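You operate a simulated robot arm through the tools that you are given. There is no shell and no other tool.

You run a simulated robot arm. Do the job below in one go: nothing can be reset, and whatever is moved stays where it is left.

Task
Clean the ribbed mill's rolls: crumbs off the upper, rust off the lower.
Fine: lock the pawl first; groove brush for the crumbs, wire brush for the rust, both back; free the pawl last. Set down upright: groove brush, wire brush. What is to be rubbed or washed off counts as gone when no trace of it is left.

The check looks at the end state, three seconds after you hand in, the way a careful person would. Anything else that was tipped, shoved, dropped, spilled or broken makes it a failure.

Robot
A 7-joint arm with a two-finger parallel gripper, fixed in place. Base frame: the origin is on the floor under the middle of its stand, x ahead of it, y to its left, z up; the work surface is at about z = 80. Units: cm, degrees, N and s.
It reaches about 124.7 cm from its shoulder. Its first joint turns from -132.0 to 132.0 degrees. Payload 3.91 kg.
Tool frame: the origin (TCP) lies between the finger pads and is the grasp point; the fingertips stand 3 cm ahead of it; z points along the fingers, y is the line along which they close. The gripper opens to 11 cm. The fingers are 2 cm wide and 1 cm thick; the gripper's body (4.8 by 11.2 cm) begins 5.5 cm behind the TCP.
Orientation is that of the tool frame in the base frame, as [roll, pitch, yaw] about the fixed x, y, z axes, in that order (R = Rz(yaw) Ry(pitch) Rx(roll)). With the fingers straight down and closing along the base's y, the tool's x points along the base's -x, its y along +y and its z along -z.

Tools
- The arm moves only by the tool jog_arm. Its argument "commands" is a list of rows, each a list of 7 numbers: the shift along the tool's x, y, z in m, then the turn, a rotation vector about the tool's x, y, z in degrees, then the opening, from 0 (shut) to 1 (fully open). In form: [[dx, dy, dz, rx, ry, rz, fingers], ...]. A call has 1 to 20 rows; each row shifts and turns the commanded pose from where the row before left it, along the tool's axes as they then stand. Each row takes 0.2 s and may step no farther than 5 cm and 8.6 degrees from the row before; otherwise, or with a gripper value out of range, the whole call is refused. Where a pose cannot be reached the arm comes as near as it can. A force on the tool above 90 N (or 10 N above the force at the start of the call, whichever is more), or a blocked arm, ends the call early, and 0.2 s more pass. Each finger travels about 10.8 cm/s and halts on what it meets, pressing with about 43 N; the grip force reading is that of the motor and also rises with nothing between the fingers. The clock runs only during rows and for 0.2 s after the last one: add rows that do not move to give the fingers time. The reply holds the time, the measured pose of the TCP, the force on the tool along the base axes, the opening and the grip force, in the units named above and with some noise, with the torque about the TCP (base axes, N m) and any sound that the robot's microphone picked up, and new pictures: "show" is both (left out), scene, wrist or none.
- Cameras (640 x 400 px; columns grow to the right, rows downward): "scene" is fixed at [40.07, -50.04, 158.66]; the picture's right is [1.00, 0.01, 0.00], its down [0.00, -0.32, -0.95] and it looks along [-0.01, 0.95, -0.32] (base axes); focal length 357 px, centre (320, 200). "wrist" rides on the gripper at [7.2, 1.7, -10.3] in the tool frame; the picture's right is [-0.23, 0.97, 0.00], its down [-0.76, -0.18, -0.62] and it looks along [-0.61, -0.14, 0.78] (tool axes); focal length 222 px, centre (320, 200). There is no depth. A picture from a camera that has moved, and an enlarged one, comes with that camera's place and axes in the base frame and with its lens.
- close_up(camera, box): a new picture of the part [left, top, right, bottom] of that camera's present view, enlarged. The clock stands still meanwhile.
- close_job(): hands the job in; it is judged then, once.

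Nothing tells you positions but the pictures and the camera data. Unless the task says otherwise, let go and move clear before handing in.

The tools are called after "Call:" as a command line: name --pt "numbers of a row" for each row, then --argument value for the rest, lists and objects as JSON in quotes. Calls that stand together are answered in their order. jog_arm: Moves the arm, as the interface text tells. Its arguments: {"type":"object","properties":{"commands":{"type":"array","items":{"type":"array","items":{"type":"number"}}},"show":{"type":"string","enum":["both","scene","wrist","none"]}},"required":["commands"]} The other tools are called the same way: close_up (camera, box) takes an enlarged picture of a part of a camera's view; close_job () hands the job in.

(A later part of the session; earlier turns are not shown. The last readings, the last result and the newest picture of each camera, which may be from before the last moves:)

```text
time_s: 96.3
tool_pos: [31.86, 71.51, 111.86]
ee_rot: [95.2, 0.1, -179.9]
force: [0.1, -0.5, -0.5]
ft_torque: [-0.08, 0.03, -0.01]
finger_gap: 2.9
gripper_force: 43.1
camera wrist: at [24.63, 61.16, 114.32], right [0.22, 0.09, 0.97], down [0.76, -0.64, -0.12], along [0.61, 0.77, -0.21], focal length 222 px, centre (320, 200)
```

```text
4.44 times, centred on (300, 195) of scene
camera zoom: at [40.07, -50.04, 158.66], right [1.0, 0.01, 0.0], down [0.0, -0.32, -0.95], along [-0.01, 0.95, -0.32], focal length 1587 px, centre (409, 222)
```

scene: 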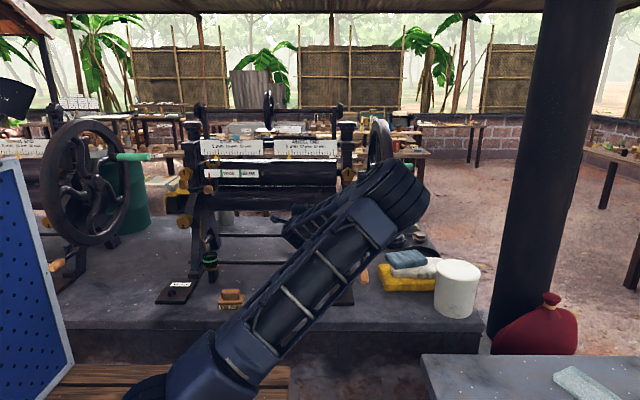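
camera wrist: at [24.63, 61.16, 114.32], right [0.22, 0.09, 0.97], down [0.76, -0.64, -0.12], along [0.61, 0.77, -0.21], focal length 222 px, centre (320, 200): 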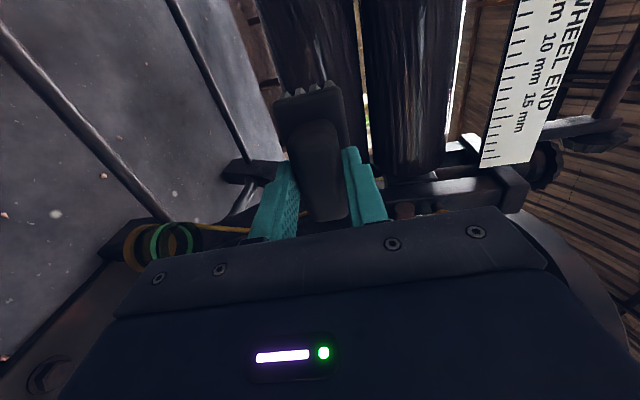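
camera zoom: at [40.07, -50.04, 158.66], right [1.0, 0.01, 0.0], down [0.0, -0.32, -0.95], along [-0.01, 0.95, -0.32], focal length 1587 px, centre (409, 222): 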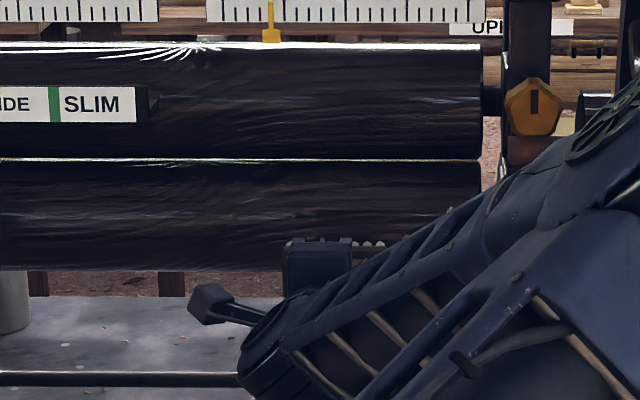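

No rust is visible on the lower roll from either camera. I'll untilt and carry the wire brush above its spot, then check the rolls unobstructed before setting it down.

Call:
jog_arm --pt "0 0 0 8.5 0 0 0.1" --pt "0 0 0 8.5 0 0 0.1" --pt "0 0 0 8.5 0 0 0.1" --pt "0 0 0 8.5 0 0 0.1" --pt "0 0 0 8.5 0 0 0.1" --pt "0 0 0 8.5 0 0 0.1" --pt "0 0 0 8.5 0 0 0.1" --pt "0 0 0 8.5 0 0 0.1" --pt "0 0 0 8.5 0 0 0.1" --pt "0 0 0 8.5 0 0 0.1" --pt "0.0235 -0.03 0.0175 0 0 0 0.1" --pt "0.0235 -0.03 0.0175 0 0 0 0.1" --pt "0.0235 -0.03 0.0175 0 0 0 0.1" --pt "0.0235 -0.03 0.0175 0 0 0 0.1" --pt "0 0 0 0 0 0 0.1" --show "both"

Call:
close_up --camera "scene" --box '[240, 150, 350, 215]'

Call:
close_up --camera "scene" --box '[270, 180, 330, 215]'

```text
time_s: 99.5
tool_pos: [22.45, 59.18, 104.86]
ee_rot: [-179.9, 0.1, 180.0]
force: [-0.1, -1.0, -1.2]
ft_torque: [-0.03, -0.01, -0.03]
finger_gap: 2.87
gripper_force: 42.7
camera wrist: at [15.26, 60.91, 115.13], right [0.23, 0.97, 0.0], down [0.76, -0.18, 0.63], along [0.61, -0.14, -0.78], focal length 222 px, centre (320, 200)
```

scene: 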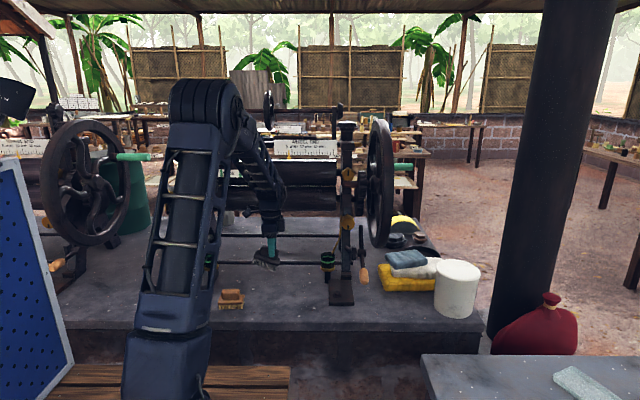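
wrist: 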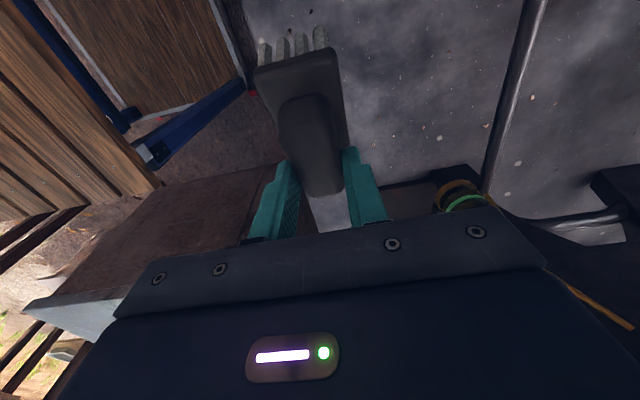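

```text
5.82 times, centred on (295, 182) of scene
camera zoom: at [40.07, -50.04, 158.66], right [1.0, 0.01, 0.0], down [0.0, -0.32, -0.95], along [-0.01, 0.95, -0.32], focal length 2078 px, centre (466, 302)
```

zoom: 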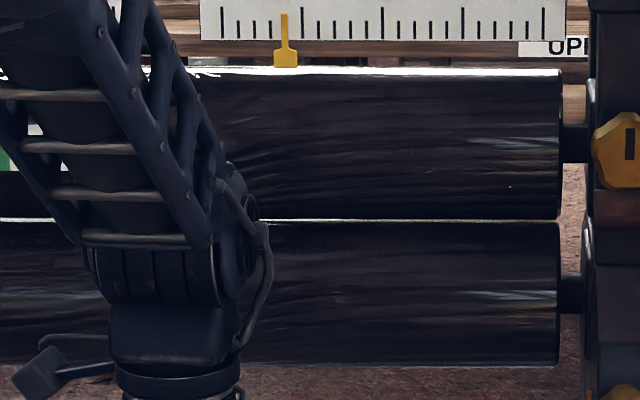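

```text
10.67 times, centred on (300, 198) of scene
camera zoom: at [40.07, -50.04, 158.66], right [1.0, 0.01, 0.0], down [0.0, -0.32, -0.95], along [-0.01, 0.95, -0.32], focal length 3809 px, centre (533, 227)
```

zoom: 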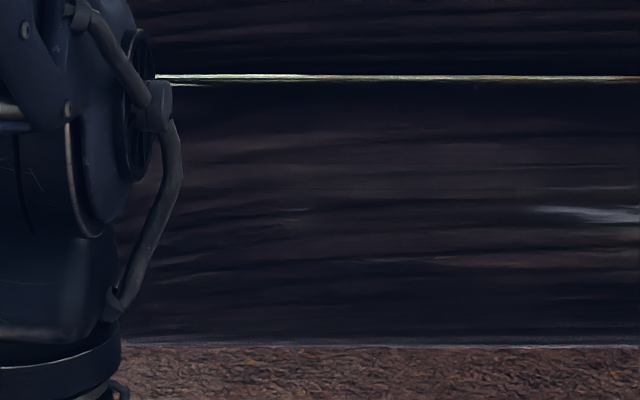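

The right part of both rolls is clean, but the wire brush has pivoted in my grip. I'll look closer before setting it down.

Call:
close_up --camera "scene" --box '[225, 220, 315, 280]'

Call:
close_up --camera "wrist" --box '[200, 0, 440, 220]'

```text
6.67 times, centred on (270, 250) of scene
camera zoom: at [40.07, -50.04, 158.66], right [1.0, 0.01, 0.0], down [0.0, -0.32, -0.95], along [-0.01, 0.95, -0.32], focal length 2381 px, centre (653, -133)
```

zoom: 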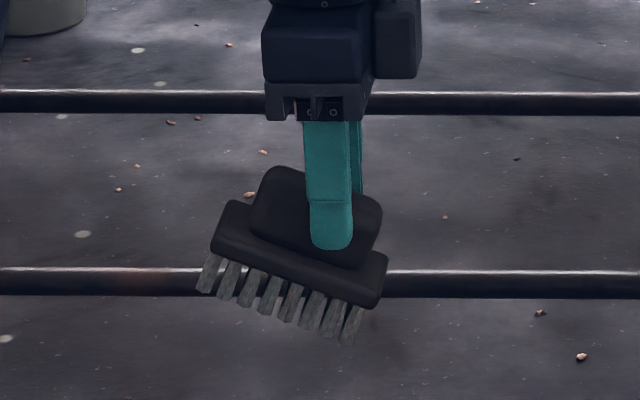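

```text
1.82 times, centred on (320, 110) of wrist
camera zoom: at [15.26, 60.91, 115.13], right [0.23, 0.97, 0.0], down [0.76, -0.18, 0.63], along [0.61, -0.14, -0.78], focal length 404 px, centre (320, 364)
```

zoom: 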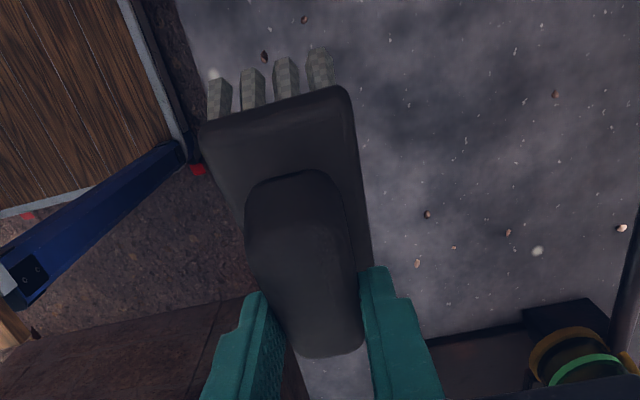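

The brush has pivoted about 20° (right end low) between the pads. I'll counter-rotate the tool so the brush is level again, restoring its original yaw, and check.

Call:
jog_arm --pt "0 0.003 0 0 0 3 0.1" --pt "0 0 0 0 -6.8 0 0.1" --pt "0 0 0 0 -6.8 0 0.1" --pt "0 0 0 0 -6.7 0 0.1" --pt "0 0 0 0 0 0 0.1" --show "both"

Call:
close_up --camera "scene" --box '[225, 220, 315, 280]'

```text
time_s: 100.7
tool_pos: [22.53, 59.65, 104.86]
ee_rot: [-179.9, 20.5, 176.9]
force: [-0.5, -0.3, -1.1]
ft_torque: [0.0, 0.02, 0.01]
finger_gap: 2.93
gripper_force: 42.9
camera wrist: at [12.22, 61.84, 111.93], right [0.26, 0.96, 0.08], down [0.49, -0.2, 0.85], along [0.83, -0.19, -0.52], focal length 222 px, centre (320, 200)
```

scene: 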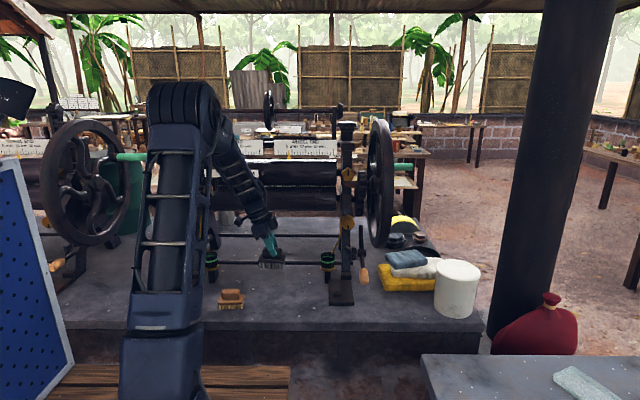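
wrist: 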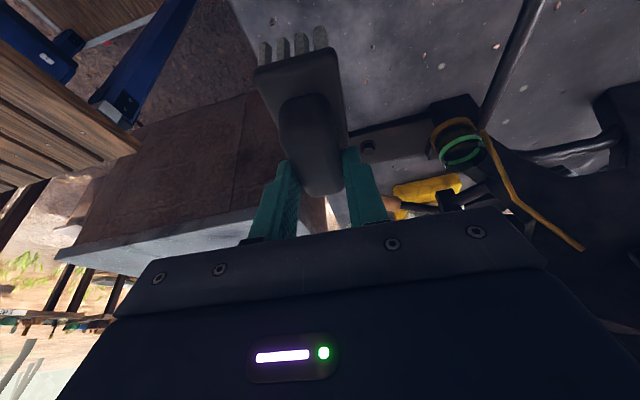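

```text
6.67 times, centred on (270, 250) of scene
camera zoom: at [40.07, -50.04, 158.66], right [1.0, 0.01, 0.0], down [0.0, -0.32, -0.95], along [-0.01, 0.95, -0.32], focal length 2381 px, centre (653, -133)
```

zoom: 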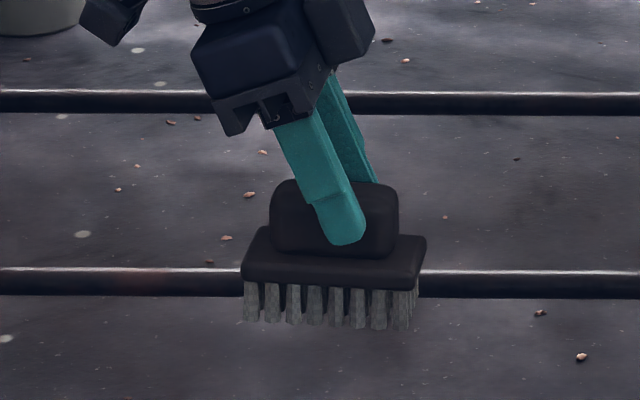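

The brush is level again. Before setting it down I'll verify the lower roll is fully clean.

Call:
close_up --camera "scene" --box '[265, 150, 345, 215]'

Call:
close_up --camera "scene" --box '[270, 182, 320, 212]'

```text
6.15 times, centred on (305, 182) of scene
camera zoom: at [40.07, -50.04, 158.66], right [1.0, 0.01, 0.0], down [0.0, -0.32, -0.95], along [-0.01, 0.95, -0.32], focal length 2198 px, centre (412, 308)
```

zoom: 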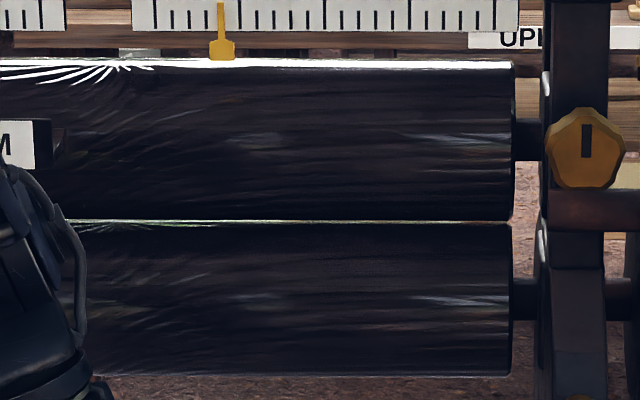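

```text
12.80 times, centred on (295, 197) of scene
camera zoom: at [40.07, -50.04, 158.66], right [1.0, 0.01, 0.0], down [0.0, -0.32, -0.95], along [-0.01, 0.95, -0.32], focal length 4571 px, centre (640, 238)
```

zoom: 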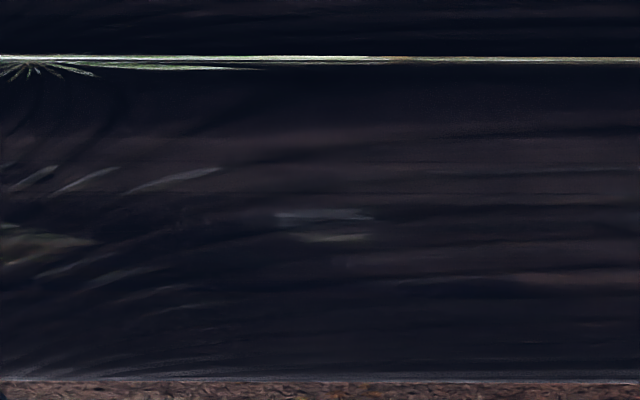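

Both rolls look clean. I'll now lower the wire brush straight down to its place.

Call:
jog_arm --pt "0.014 0 0.0375 0 0 0 0.1" --pt "0.014 0 0.0375 0 0 0 0.1" --pt "0.014 0 0.0375 0 0 0 0.1" --pt "0.014 0 0.0375 0 0 0 0.1" --pt "0.0035 0 0.0094 0 0 0 0.1" --pt "0 0 0 0 0 0 0.1" --show "wrist"

Call:
close_up --camera "scene" --box '[215, 265, 305, 320]'

```text
time_s: 102.1
tool_pos: [22.73, 59.62, 87.77]
ee_rot: [-179.9, 20.5, 177.0]
force: [-0.9, -1.6, 11.0]
ft_torque: [-0.04, -0.42, -0.07]
finger_gap: 2.91
gripper_force: 42.5
camera wrist: at [12.31, 61.76, 94.96], right [0.26, 0.96, 0.08], down [0.49, -0.2, 0.85], along [0.83, -0.19, -0.52], focal length 222 px, centre (320, 200)
```

wrist: 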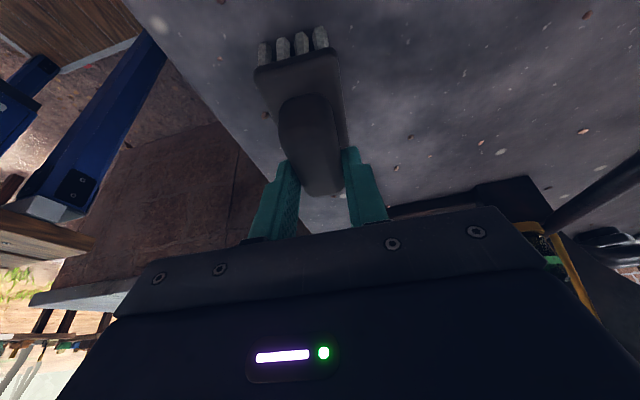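

```text
7.11 times, centred on (260, 292) of scene
camera zoom: at [40.07, -50.04, 158.66], right [1.0, 0.01, 0.0], down [0.0, -0.32, -0.95], along [-0.01, 0.95, -0.32], focal length 2539 px, centre (747, -458)
```

zoom: 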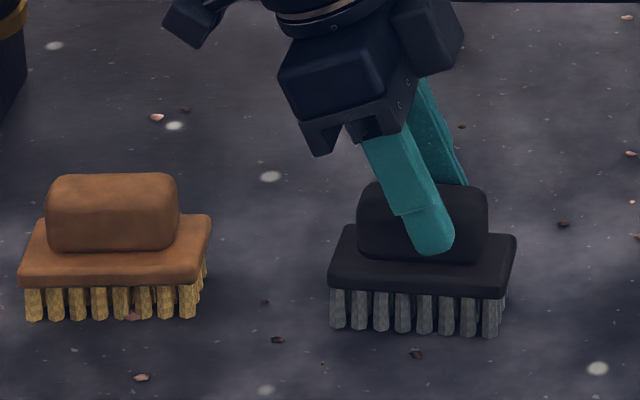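

It's touching down level, though about 6 mm off its original mark. I'll lift 5 mm, shift it back to the mark, and lower again.

Call:
jog_arm --pt "-0.0018 0 -0.0047 0 0 0 0.1" --pt "-0.0056 -0.005 0.0021 0 0 0 0.1" --pt "0 0 0 0 0 0 0.1" --pt "0.0014 0 0.0037 0 0 0 0.1" --pt "0 0 0 0 0 0 0.1" --show "none"

Call:
close_up --camera "scene" --box '[215, 265, 305, 320]'

```text
time_s: 103.3
tool_pos: [23.08, 59.07, 87.83]
ee_rot: [-179.9, 20.4, 177.1]
force: [-0.1, 0.4, -0.8]
ft_torque: [-0.03, -0.03, -0.03]
finger_gap: 2.92
gripper_force: 42.6
```

```text
7.11 times, centred on (260, 292) of scene
camera zoom: at [40.07, -50.04, 158.66], right [1.0, 0.01, 0.0], down [0.0, -0.32, -0.95], along [-0.01, 0.95, -0.32], focal length 2539 px, centre (747, -458)
```

zoom: 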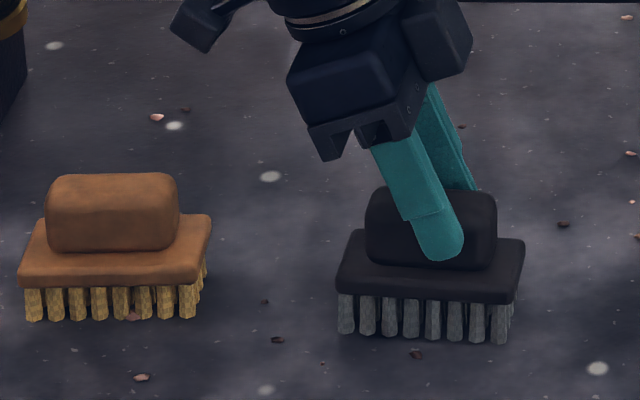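

On the mark, just above the slab. I'll lower the last millimetres.

Call:
jog_arm --pt "0.0005 0 0.0015 0 0 0 0.1" --pt "0 0 0 0 0 0 0.1" --show "none"

Call:
jog_arm --pt "0.0004 0 0.001 0 0 0 0.1" --pt "0 0 0 0 0 0 0.1" --show "none"

Call:
close_up --camera "scene" --box '[250, 270, 305, 310]'

```text
time_s: 103.9
tool_pos: [23.21, 59.05, 87.82]
ee_rot: [180.0, 20.5, 177.0]
force: [-0.3, -4.1, 21.8]
ft_torque: [-0.24, -0.81, -0.16]
finger_gap: 2.93
gripper_force: 43.3
```

```text
time_s: 104.5
tool_pos: [23.03, 59.17, 87.69]
ee_rot: [180.0, 20.5, 176.9]
force: [-3.4, -0.7, 29.8]
ft_torque: [-0.06, -0.96, -0.08]
finger_gap: 2.92
gripper_force: 42.4
```

```text
10.00 times, centred on (278, 290) of scene
camera zoom: at [40.07, -50.04, 158.66], right [1.0, 0.01, 0.0], down [0.0, -0.32, -0.95], along [-0.01, 0.95, -0.32], focal length 3571 px, centre (745, -700)
```

zoom: 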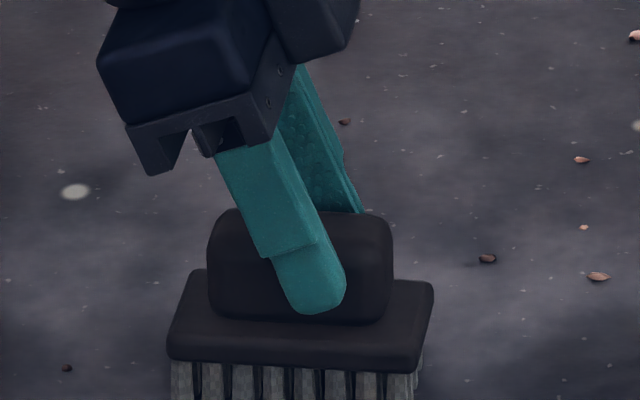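

The brush is firmly seated at 30 N. I'll relieve the pressure by about 2 mm, then open and withdraw along the finger axis.

Call:
jog_arm --pt "-0.0006 0 -0.0016 0 0 0 0.1" --pt "0 0 0 0 0 0 0.1" --show "none"

Call:
jog_arm --pt "0 0 0 0 0 0 0.3" --pt "0 0 0 0 0 0 0.45" --pt "0 0 0 0 0 0 0.6" --pt "0 0 0 0 0 0 0.6" --pt "0 0 -0.02 0 0 0 0.6" --pt "0 0 -0.03 0 0 0 0.6" --pt "0 0 -0.04 0 0 0 0.6" --pt "0 0 -0.04 0 0 0 0.6" --pt "0 0 0 0 0 0 0.6" --show "both"

Call:
close_up --camera "scene" --box '[205, 270, 305, 325]'

```text
time_s: 105.1
tool_pos: [23.03, 59.04, 87.76]
ee_rot: [-179.7, 20.4, 177.0]
force: [-1.2, 2.4, 4.0]
ft_torque: [0.27, -0.14, 0.1]
finger_gap: 2.93
gripper_force: 42.7
```

```text
time_s: 107.1
tool_pos: [18.49, 59.37, 100.04]
ee_rot: [-179.8, 20.3, 177.1]
force: [0.6, -0.1, 0.2]
ft_torque: [0.01, -0.03, -0.01]
finger_gap: 6.59
gripper_force: 0.1
camera wrist: at [8.22, 61.55, 107.15], right [0.26, 0.96, 0.08], down [0.49, -0.2, 0.85], along [0.83, -0.19, -0.52], focal length 222 px, centre (320, 200)
```

scene: 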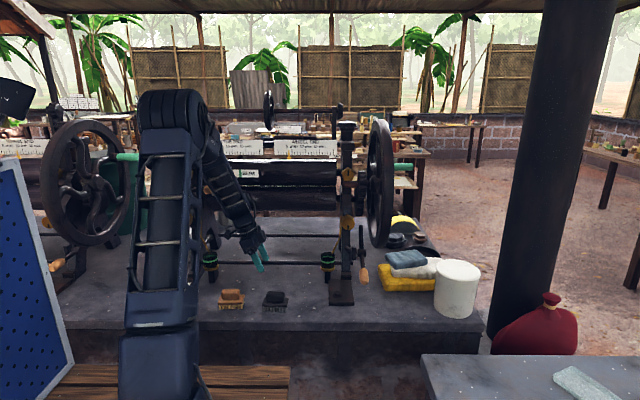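
wrist: 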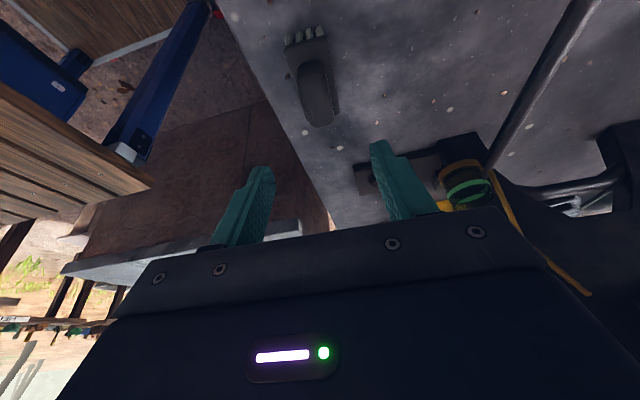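

```text
6.40 times, centred on (255, 298) of scene
camera zoom: at [40.07, -50.04, 158.66], right [1.0, 0.01, 0.0], down [0.0, -0.32, -0.95], along [-0.01, 0.95, -0.32], focal length 2285 px, centre (736, -424)
```

zoom: 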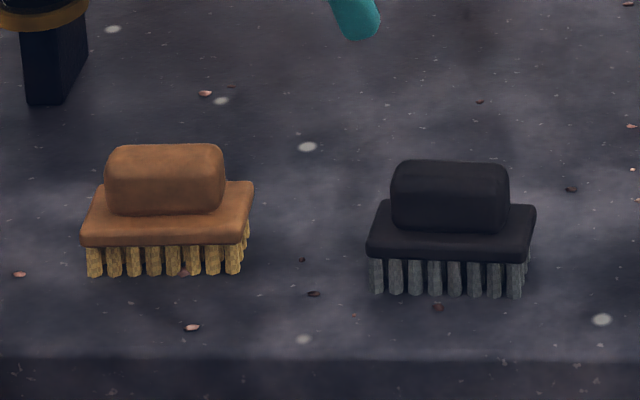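

Both brushes stand upright at their marks. Next I'll level the tool, rise, and turn back to the lever-friendly orientation, inspecting the rolls on the way.

Call:
jog_arm --pt "0 0 -0.03 0 6.8 -3 0.6" --pt "0 0 -0.03 0 6.8 0 0.6" --pt "0 0 -0.03 0 6.8 0 0.6" --pt "-0.035 -0.01 -0.025 0 0 0 0.6" --pt "-0.035 -0.01 -0.025 0 0 0 0.6" --pt "-0.035 -0.01 -0.025 0 0 0 0.6" --pt "-0.035 -0.01 -0.025 0 0 0 0.6" --pt "-0.035 -0.01 -0.025 0 0 0 0.6" --pt "0 0 0 0 0 8.2 0.6" --pt "0 0 0 0 0 8.2 0.6" --pt "0 0 0 0 0 8.2 0.6" --pt "0 0 0 0 0 8.2 0.6" --pt "0 0 0 0 0 8.2 0.6" --pt "0 0 0 0 0 8.2 0.6" --pt "0 0 0 0 0 8.2 0.6" --pt "0 0 0 0 0 8.2 0.6" --pt "0 0 0 0 0 8.2 0.6" --pt "0 0 0 0 0 8.2 0.6" --pt "0 0 0 0 0 8 0.6" --show "none"

Call:
jog_arm --pt "0 0 0 0 8.3 0 0.6" --pt "0 0 0 0 8.3 0 0.6" --pt "0 0 0 0 8.3 0 0.6" --pt "0 0 0 0 8.3 0 0.6" --pt "0 0 0 0 8.3 0 0.6" --pt "0 0 0 0 8.3 0 0.6" --pt "0 0 0 0 8.3 0 0.6" --pt "0 0 0 0 8.3 0 0.6" --pt "0 0 0 0 8.3 0 0.6" --pt "0 0 0 0 8.3 0 0.6" --pt "0 0 0 0 0 0 0.6" --show "both"

Call:
close_up --camera "wrist" --box '[160, 0, 480, 180]'

```text
time_s: 111.1
tool_pos: [33.83, 54.7, 121.19]
ee_rot: [-179.9, 1.0, 89.8]
force: [-0.1, -0.3, 0.7]
ft_torque: [0.01, 0.01, -0.01]
finger_gap: 6.6
gripper_force: 0.1
```

```text
time_s: 113.5
tool_pos: [33.95, 54.73, 121.25]
ee_rot: [179.7, -82.1, 90.1]
force: [0.4, -0.2, 0.1]
ft_torque: [0.0, -0.01, 0.0]
finger_gap: 6.62
gripper_force: 0.0
camera wrist: at [35.62, 45.37, 129.89], right [0.97, -0.03, -0.22], down [-0.18, -0.72, -0.67], along [-0.14, 0.69, -0.71], focal length 222 px, centre (320, 200)
```

scene: 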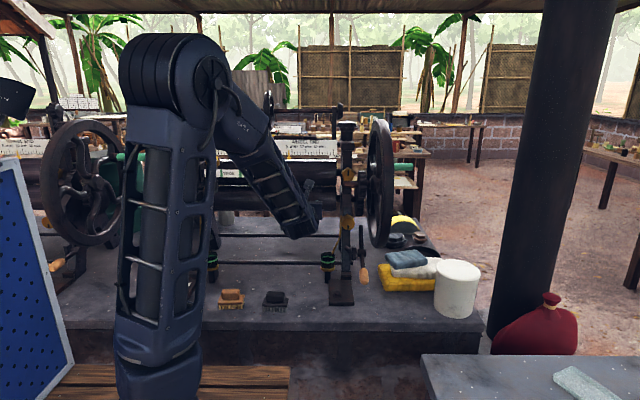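
wrist: 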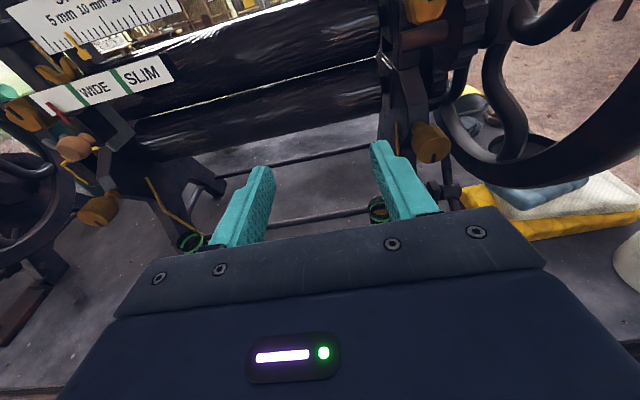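

```text
2.00 times, centred on (320, 90) of wrist
camera zoom: at [35.62, 45.37, 129.89], right [0.97, -0.03, -0.22], down [-0.18, -0.72, -0.67], along [-0.14, 0.69, -0.71], focal length 444 px, centre (320, 420)
```

zoom: 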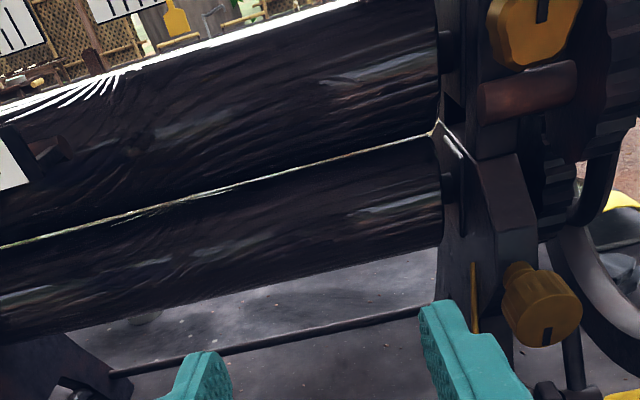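

The rolls look clean here, with only matching reflections on both. One more enlargement on the former dirt spots.

Call:
close_up --camera "wrist" --box '[240, 30, 380, 140]'

Call:
close_up --camera "scene" --box '[270, 155, 340, 210]'

Call:
close_up --camera "scene" --box '[330, 205, 400, 290]'

```text
3.64 times, centred on (310, 85) of wrist
camera zoom: at [35.62, 45.37, 129.89], right [0.97, -0.03, -0.22], down [-0.18, -0.72, -0.67], along [-0.14, 0.69, -0.71], focal length 808 px, centre (356, 618)
```

zoom: 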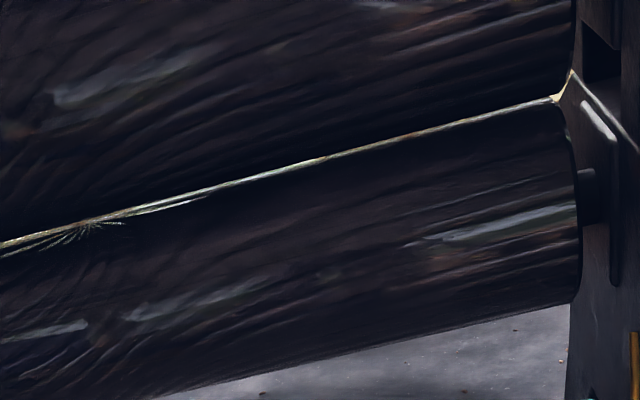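

```text
7.27 times, centred on (305, 182) of scene
camera zoom: at [40.07, -50.04, 158.66], right [1.0, 0.01, 0.0], down [0.0, -0.32, -0.95], along [-0.01, 0.95, -0.32], focal length 2597 px, centre (429, 327)
```

zoom: 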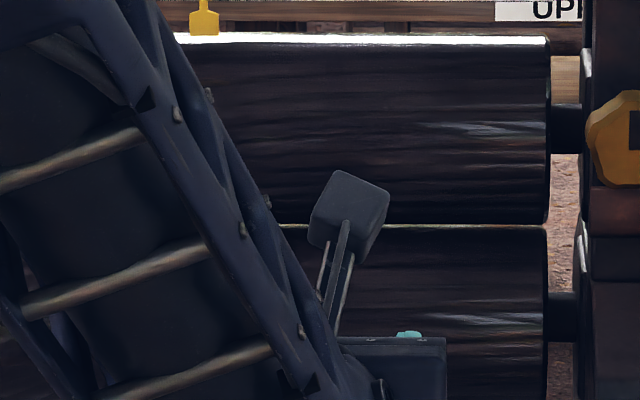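

```text
4.71 times, centred on (365, 248) of scene
camera zoom: at [40.07, -50.04, 158.66], right [1.0, 0.01, 0.0], down [0.0, -0.32, -0.95], along [-0.01, 0.95, -0.32], focal length 1680 px, centre (108, -24)
```

zoom: 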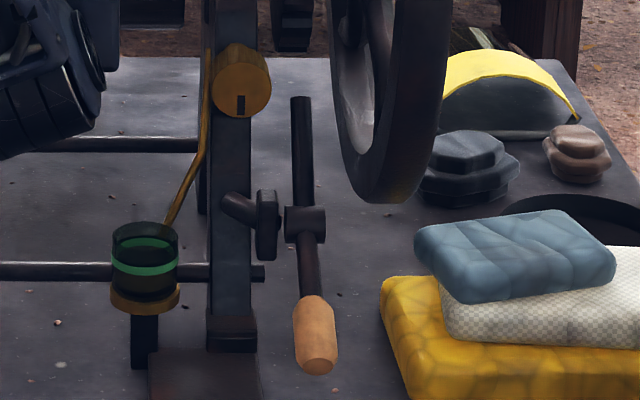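

Both rolls are clean, and the pawl is still down. Now to free it: I'll come back over the grip with a 35° tilt.

Call:
jog_arm --pt "0 0 0 0 -7.85 0 0.62" --pt "0 0 0 0 -7.85 0 0.62" --pt "0 0 0 0 -7.85 0 0.62" --pt "0 0 0 0 -7.85 0 0.62" --pt "0 0 0 0 -7.85 0 0.62" --pt "0 0 0 0 -7.85 0 0.62" --pt "-0.01055 0.0261 0.0299 0 0 0 0.62" --pt "-0.01055 0.0261 0.0299 0 0 0 0.62" --pt "-0.01055 0.0261 0.0299 0 0 0 0.62" --pt "-0.01055 0.0261 0.0299 0 0 0 0.62" --pt "-0.01055 0.0261 0.0299 0 0 0 0.62" --pt "-0.01055 0.0261 0.0299 0 0 0 0.62" --pt "-0.01055 0.0261 0.0299 0 0 0 0.62" --pt "-0.01055 0.0261 0.0299 0 0 0 0.62" --pt "0 0 0 0 0 0 0.62" --show "both"

Call:
close_up --camera "wrist" --box '[200, 0, 480, 200]'

Call:
close_up --camera "scene" --box '[330, 210, 410, 290]'

```text
time_s: 116.7
tool_pos: [54.7, 61.55, 96.78]
ee_rot: [179.9, -34.9, 89.8]
force: [0.5, 0.3, 0.0]
ft_torque: [-0.01, -0.01, 0.0]
finger_gap: 6.81
gripper_force: 0.1
camera wrist: at [56.49, 61.44, 109.46], right [0.97, -0.19, -0.13], down [-0.18, -0.98, 0.07], along [-0.14, -0.05, -0.99], focal length 222 px, centre (320, 200)
```

scene: 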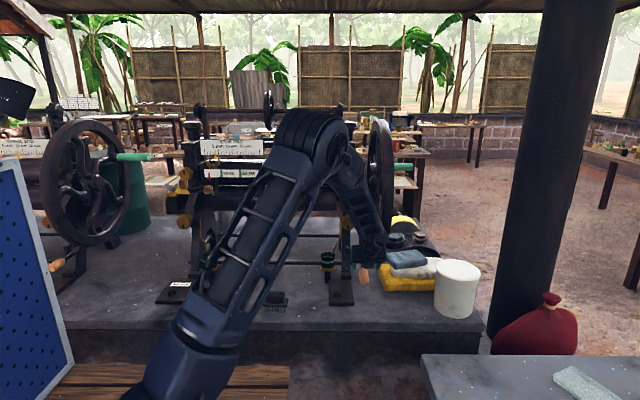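
wrist: 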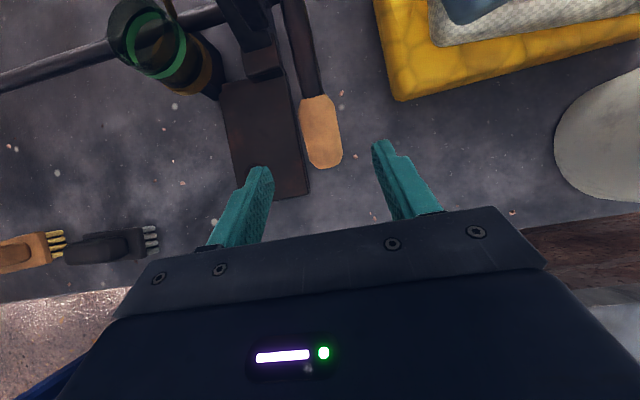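

```text
2.00 times, centred on (340, 100) of wrist
camera zoom: at [56.49, 61.44, 109.46], right [0.97, -0.19, -0.13], down [-0.18, -0.98, 0.07], along [-0.14, -0.05, -0.99], focal length 444 px, centre (280, 400)
```

zoom: 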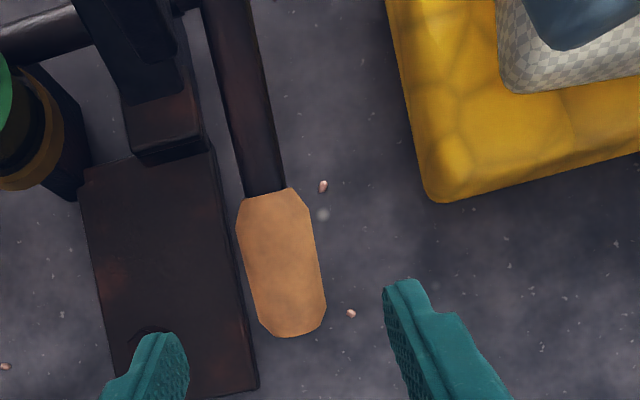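

```text
5.00 times, centred on (370, 250) of scene
camera zoom: at [40.07, -50.04, 158.66], right [1.0, 0.01, 0.0], down [0.0, -0.32, -0.95], along [-0.01, 0.95, -0.32], focal length 1786 px, centre (70, -50)
```

zoom: 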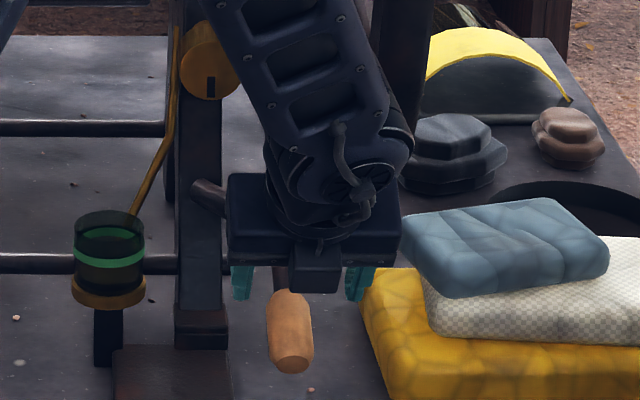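

Aligned over the grip. Advancing and closing on it.

Call:
jog_arm --pt "0 0.001 0.02 0 0 0 0.62" --pt "0 0.001 0.02 0 0 0 0.62" --pt "0 0 0.02 0 0 0 0.62" --pt "0 0 0.018 0 0 0 0.62" --pt "0 0 0 0 0 0 0.4" --pt "0 0 0 0 0 0 0.25" --pt "0 0 0 0 0 0 0.1" --pt "0 0 0 0 0 0 0.1" --show "both"

Call:
close_up --camera "scene" --box '[330, 210, 410, 290]'

```text
time_s: 118.5
tool_pos: [54.86, 66.0, 90.5]
ee_rot: [-179.8, -34.9, 90.0]
force: [-20.8, -2.1, -1.7]
ft_torque: [-0.15, 0.28, 0.34]
finger_gap: 3.17
gripper_force: 44.9
camera wrist: at [56.56, 65.93, 103.02], right [0.97, -0.19, -0.13], down [-0.18, -0.98, 0.08], along [-0.14, -0.05, -0.99], focal length 222 px, centre (320, 200)
```

scene: 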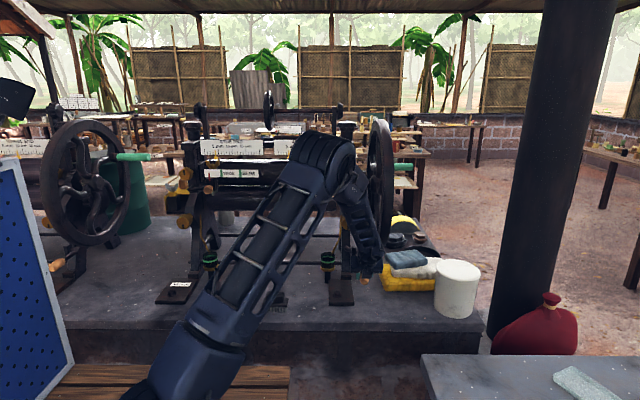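
wrist: 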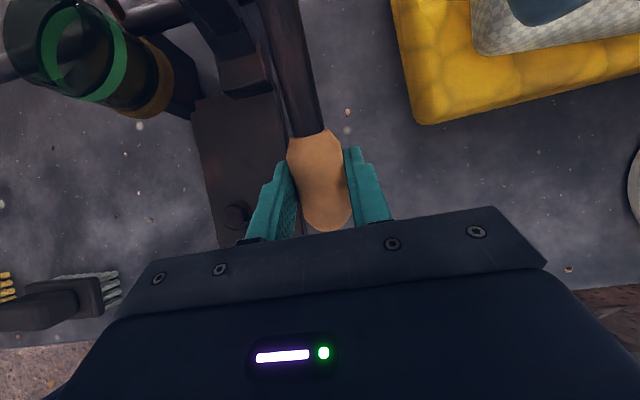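

```text
5.00 times, centred on (370, 250) of scene
camera zoom: at [40.07, -50.04, 158.66], right [1.0, 0.01, 0.0], down [0.0, -0.32, -0.95], along [-0.01, 0.95, -0.32], focal length 1786 px, centre (70, -50)
```

zoom: 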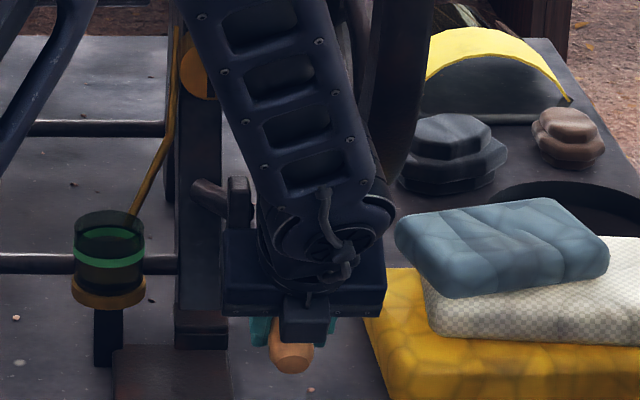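

Grip secured; a slight side load I'll relieve. Now raising the lever along its arc, in small steps.

Call:
jog_arm --pt "0.0029 -0.0015 -0.0092 0 0 0 0.1" --pt "0.0037 0 -0.009 0 0 0 0.1" --pt "0 0 0 0 0 0 0.1" --show "wrist"

Call:
jog_arm --pt "0.0045 0 -0.0086 0 0 0 0.1" --pt "0 0 0 0 0 0 0.1" --show "wrist"

```text
time_s: 119.3
tool_pos: [54.9, 65.33, 92.37]
ee_rot: [180.0, -34.9, 89.9]
force: [-22.3, -12.1, -3.2]
ft_torque: [-0.19, 0.4, 0.44]
finger_gap: 3.19
gripper_force: 44.8
camera wrist: at [56.55, 65.34, 104.95], right [0.97, -0.19, -0.13], down [-0.18, -0.98, 0.08], along [-0.14, -0.05, -0.99], focal length 222 px, centre (320, 200)
```

wrist: 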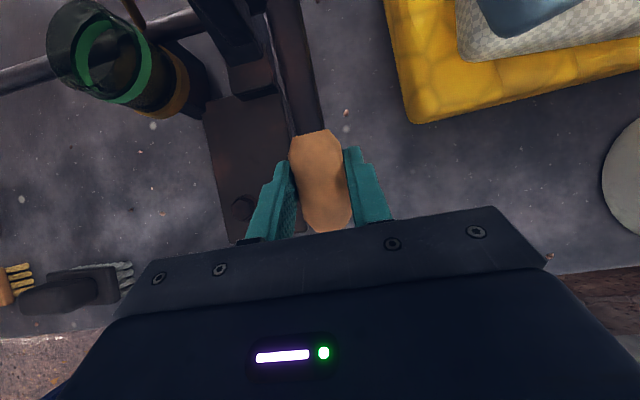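

```text
time_s: 119.9
tool_pos: [54.81, 65.31, 93.22]
ee_rot: [-180.0, -34.8, 89.9]
force: [-21.1, -9.9, -14.1]
ft_torque: [-1.45, 0.17, 0.32]
finger_gap: 3.17
gripper_force: 45.3
camera wrist: at [56.55, 65.24, 105.83], right [0.97, -0.19, -0.13], down [-0.18, -0.98, 0.08], along [-0.14, -0.05, -0.99], focal length 222 px, centre (320, 200)
```

wrist: 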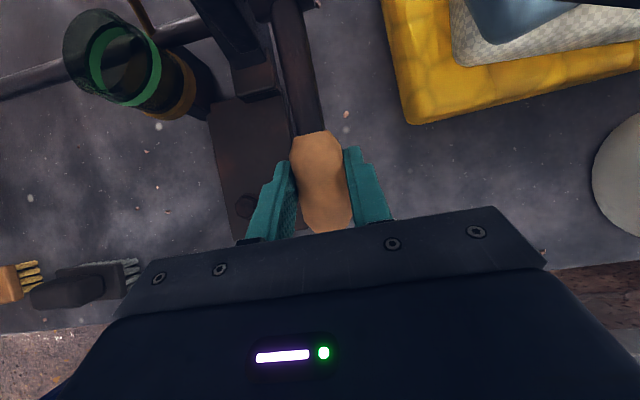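

The lever is following. Continuing up toward its starting height, easing slightly in −x.

Call:
jog_arm --pt "0.0052 -0.002 -0.0081 0 0 0 0.1" --pt "0 0 0 0 0 0 0.1" --show "none"

Call:
jog_arm --pt "0.0055 0 -0.0075 0 0 0 0.1" --pt "0 0 0 0 0 0 0.1" --show "both"

Call:
close_up --camera "scene" --box '[330, 190, 410, 290]'

```text
time_s: 120.5
tool_pos: [54.9, 65.28, 94.28]
ee_rot: [179.8, -35.0, 90.0]
force: [-3.2, -0.9, -8.6]
ft_torque: [-1.05, -0.02, 0.54]
finger_gap: 3.17
gripper_force: 44.6
```

```text
time_s: 121.1
tool_pos: [54.75, 65.13, 95.24]
ee_rot: [179.9, -34.8, 89.7]
force: [5.9, -4.9, -12.4]
ft_torque: [-1.44, -0.22, 0.2]
finger_gap: 3.19
gripper_force: 45.2
camera wrist: at [56.53, 65.15, 107.74], right [0.97, -0.19, -0.13], down [-0.18, -0.98, 0.08], along [-0.14, -0.05, -0.99], focal length 222 px, centre (320, 200)
```

scene: 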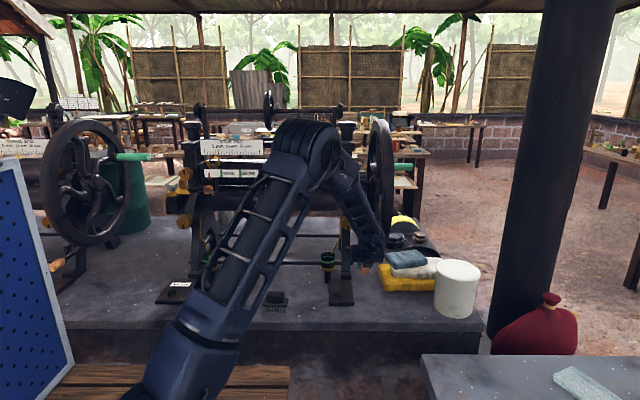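
wrist: 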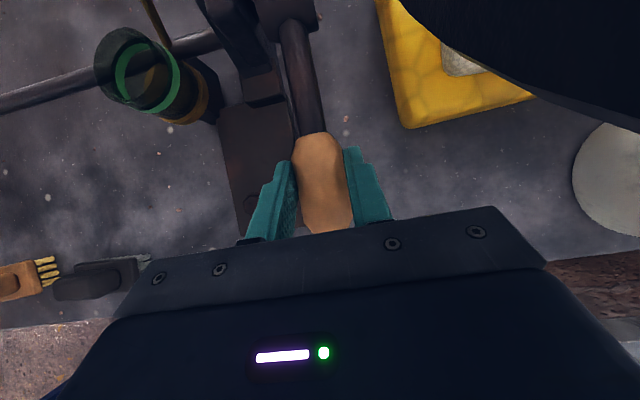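

```text
4.00 times, centred on (370, 240) of scene
camera zoom: at [40.07, -50.04, 158.66], right [1.0, 0.01, 0.0], down [0.0, -0.32, -0.95], along [-0.01, 0.95, -0.32], focal length 1428 px, centre (120, 40)
```

zoom: 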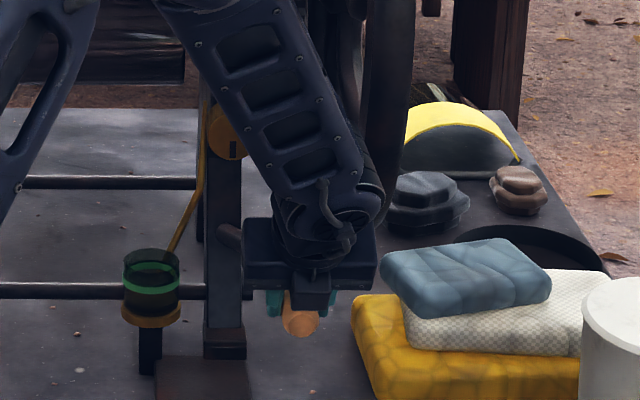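

The grip is back at about its starting height. I'll nudge it a bit further to confirm it is against its free-side stop.

Call:
jog_arm --pt "0.0033 0 -0.0036 0 0 0 0.1" --pt "0 0 0 0 0 0 0.1" --show "none"

Call:
jog_arm --pt "0.0033 0 -0.0036 0 0 0 0.1" --pt "0 0 0 0 0 0 0.1" --show "wrist"

Call:
close_up --camera "scene" --box '[330, 190, 410, 290]'

```text
time_s: 121.7
tool_pos: [54.72, 65.25, 95.38]
ee_rot: [-180.0, -34.8, 89.9]
force: [14.7, -9.9, -30.0]
ft_torque: [-0.6, -0.1, 0.1]
finger_gap: 3.19
gripper_force: 45.2
```

```text
time_s: 122.3
tool_pos: [54.91, 65.4, 96.04]
ee_rot: [-180.0, -34.8, 89.8]
force: [17.7, -7.0, -31.7]
ft_torque: [-0.43, -0.31, -0.08]
finger_gap: 3.14
gripper_force: 44.6
camera wrist: at [56.54, 65.34, 108.62], right [0.97, -0.19, -0.13], down [-0.18, -0.98, 0.08], along [-0.14, -0.05, -0.99], focal length 222 px, centre (320, 200)
```

wrist: 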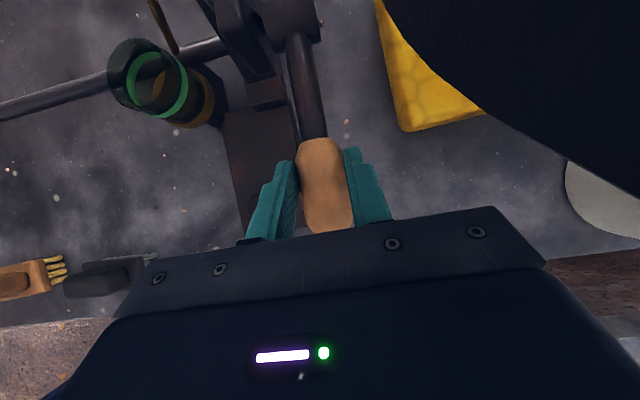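

```text
4.00 times, centred on (370, 240) of scene
camera zoom: at [40.07, -50.04, 158.66], right [1.0, 0.01, 0.0], down [0.0, -0.32, -0.95], along [-0.01, 0.95, -0.32], focal length 1428 px, centre (120, 40)
```

zoom: 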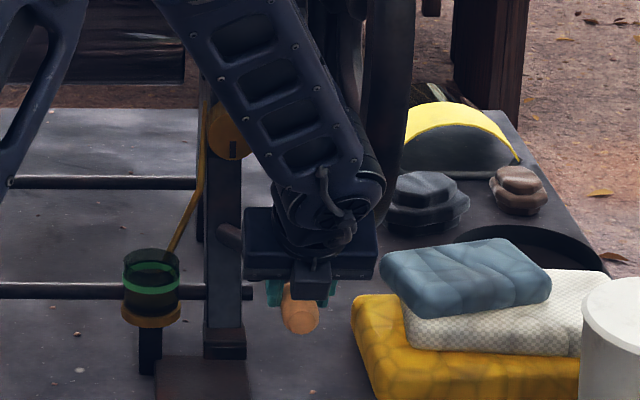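

It stops there at 30 N, so the free-side stop is the starting position: the pawl is free. I'll relieve the grip load, let go, and back straight out.

Call:
jog_arm --pt "-0.002 -0.001 0.0028 0 0 0 0.1" --pt "0 0 0 0 0 0 0.35" --pt "0 0 0 0 0 0 0.62" --pt "0 0 0 0 0 0 0.62" --pt "0 0 -0.02 0 0 0 0.62" --pt "0 0 -0.03 0 0 0 0.62" --pt "0 0 -0.04 0 0 0 0.62" --pt "0 0 -0.04 0 0 0 0.62" --pt "0 0 0 0 0 0 0.62" --show "both"

Call:
close_up --camera "scene" --box '[330, 190, 410, 290]'

Call:
close_up --camera "wrist" --box '[200, 0, 480, 200]'

```text
time_s: 124.3
tool_pos: [54.62, 57.78, 106.31]
ee_rot: [180.0, -34.9, 89.8]
force: [-0.2, 0.3, -0.8]
ft_torque: [-0.01, 0.04, 0.0]
finger_gap: 6.82
gripper_force: 0.0
camera wrist: at [56.31, 57.84, 119.07], right [0.97, -0.19, -0.13], down [-0.18, -0.98, 0.08], along [-0.14, -0.05, -0.99], focal length 222 px, centre (320, 200)
```

scene: 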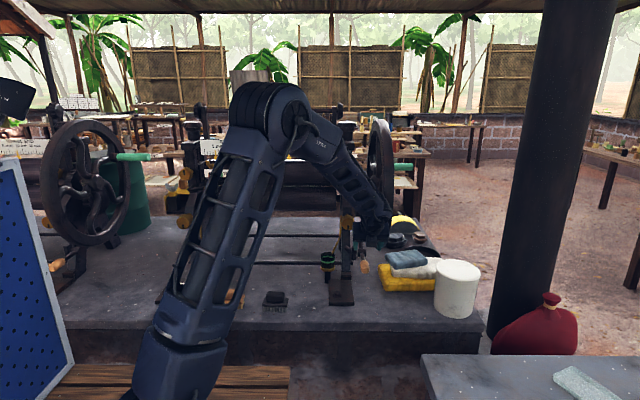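
wrist: 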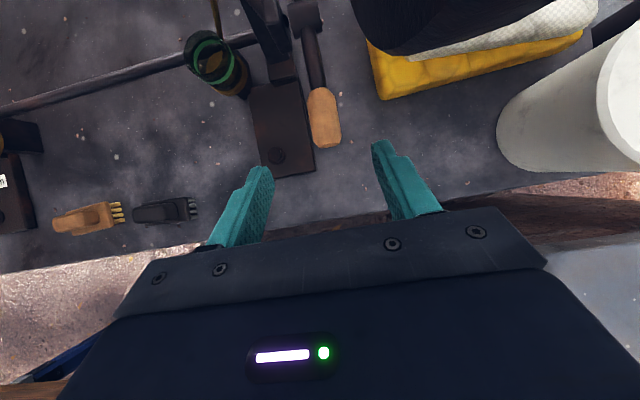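

```text
4.00 times, centred on (370, 240) of scene
camera zoom: at [40.07, -50.04, 158.66], right [1.0, 0.01, 0.0], down [0.0, -0.32, -0.95], along [-0.01, 0.95, -0.32], focal length 1428 px, centre (120, 40)
```

zoom: 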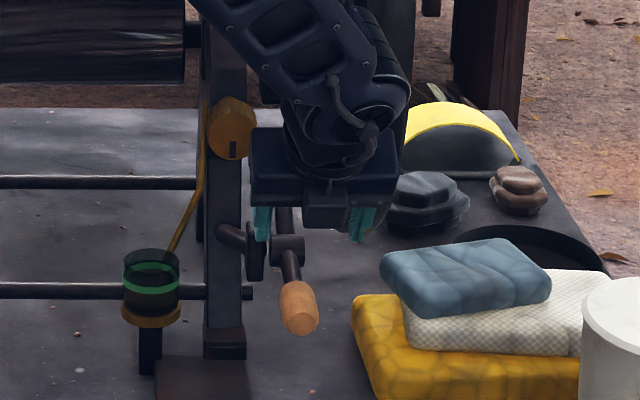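

```text
2.00 times, centred on (340, 100) of wrist
camera zoom: at [56.31, 57.84, 119.07], right [0.97, -0.19, -0.13], down [-0.18, -0.98, 0.08], along [-0.14, -0.05, -0.99], focal length 444 px, centre (280, 400)
```

zoom: 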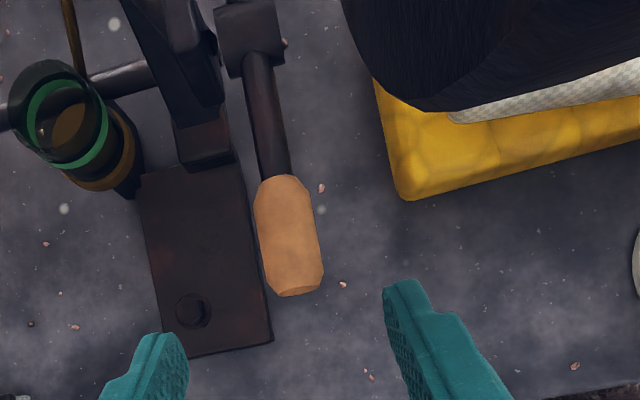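

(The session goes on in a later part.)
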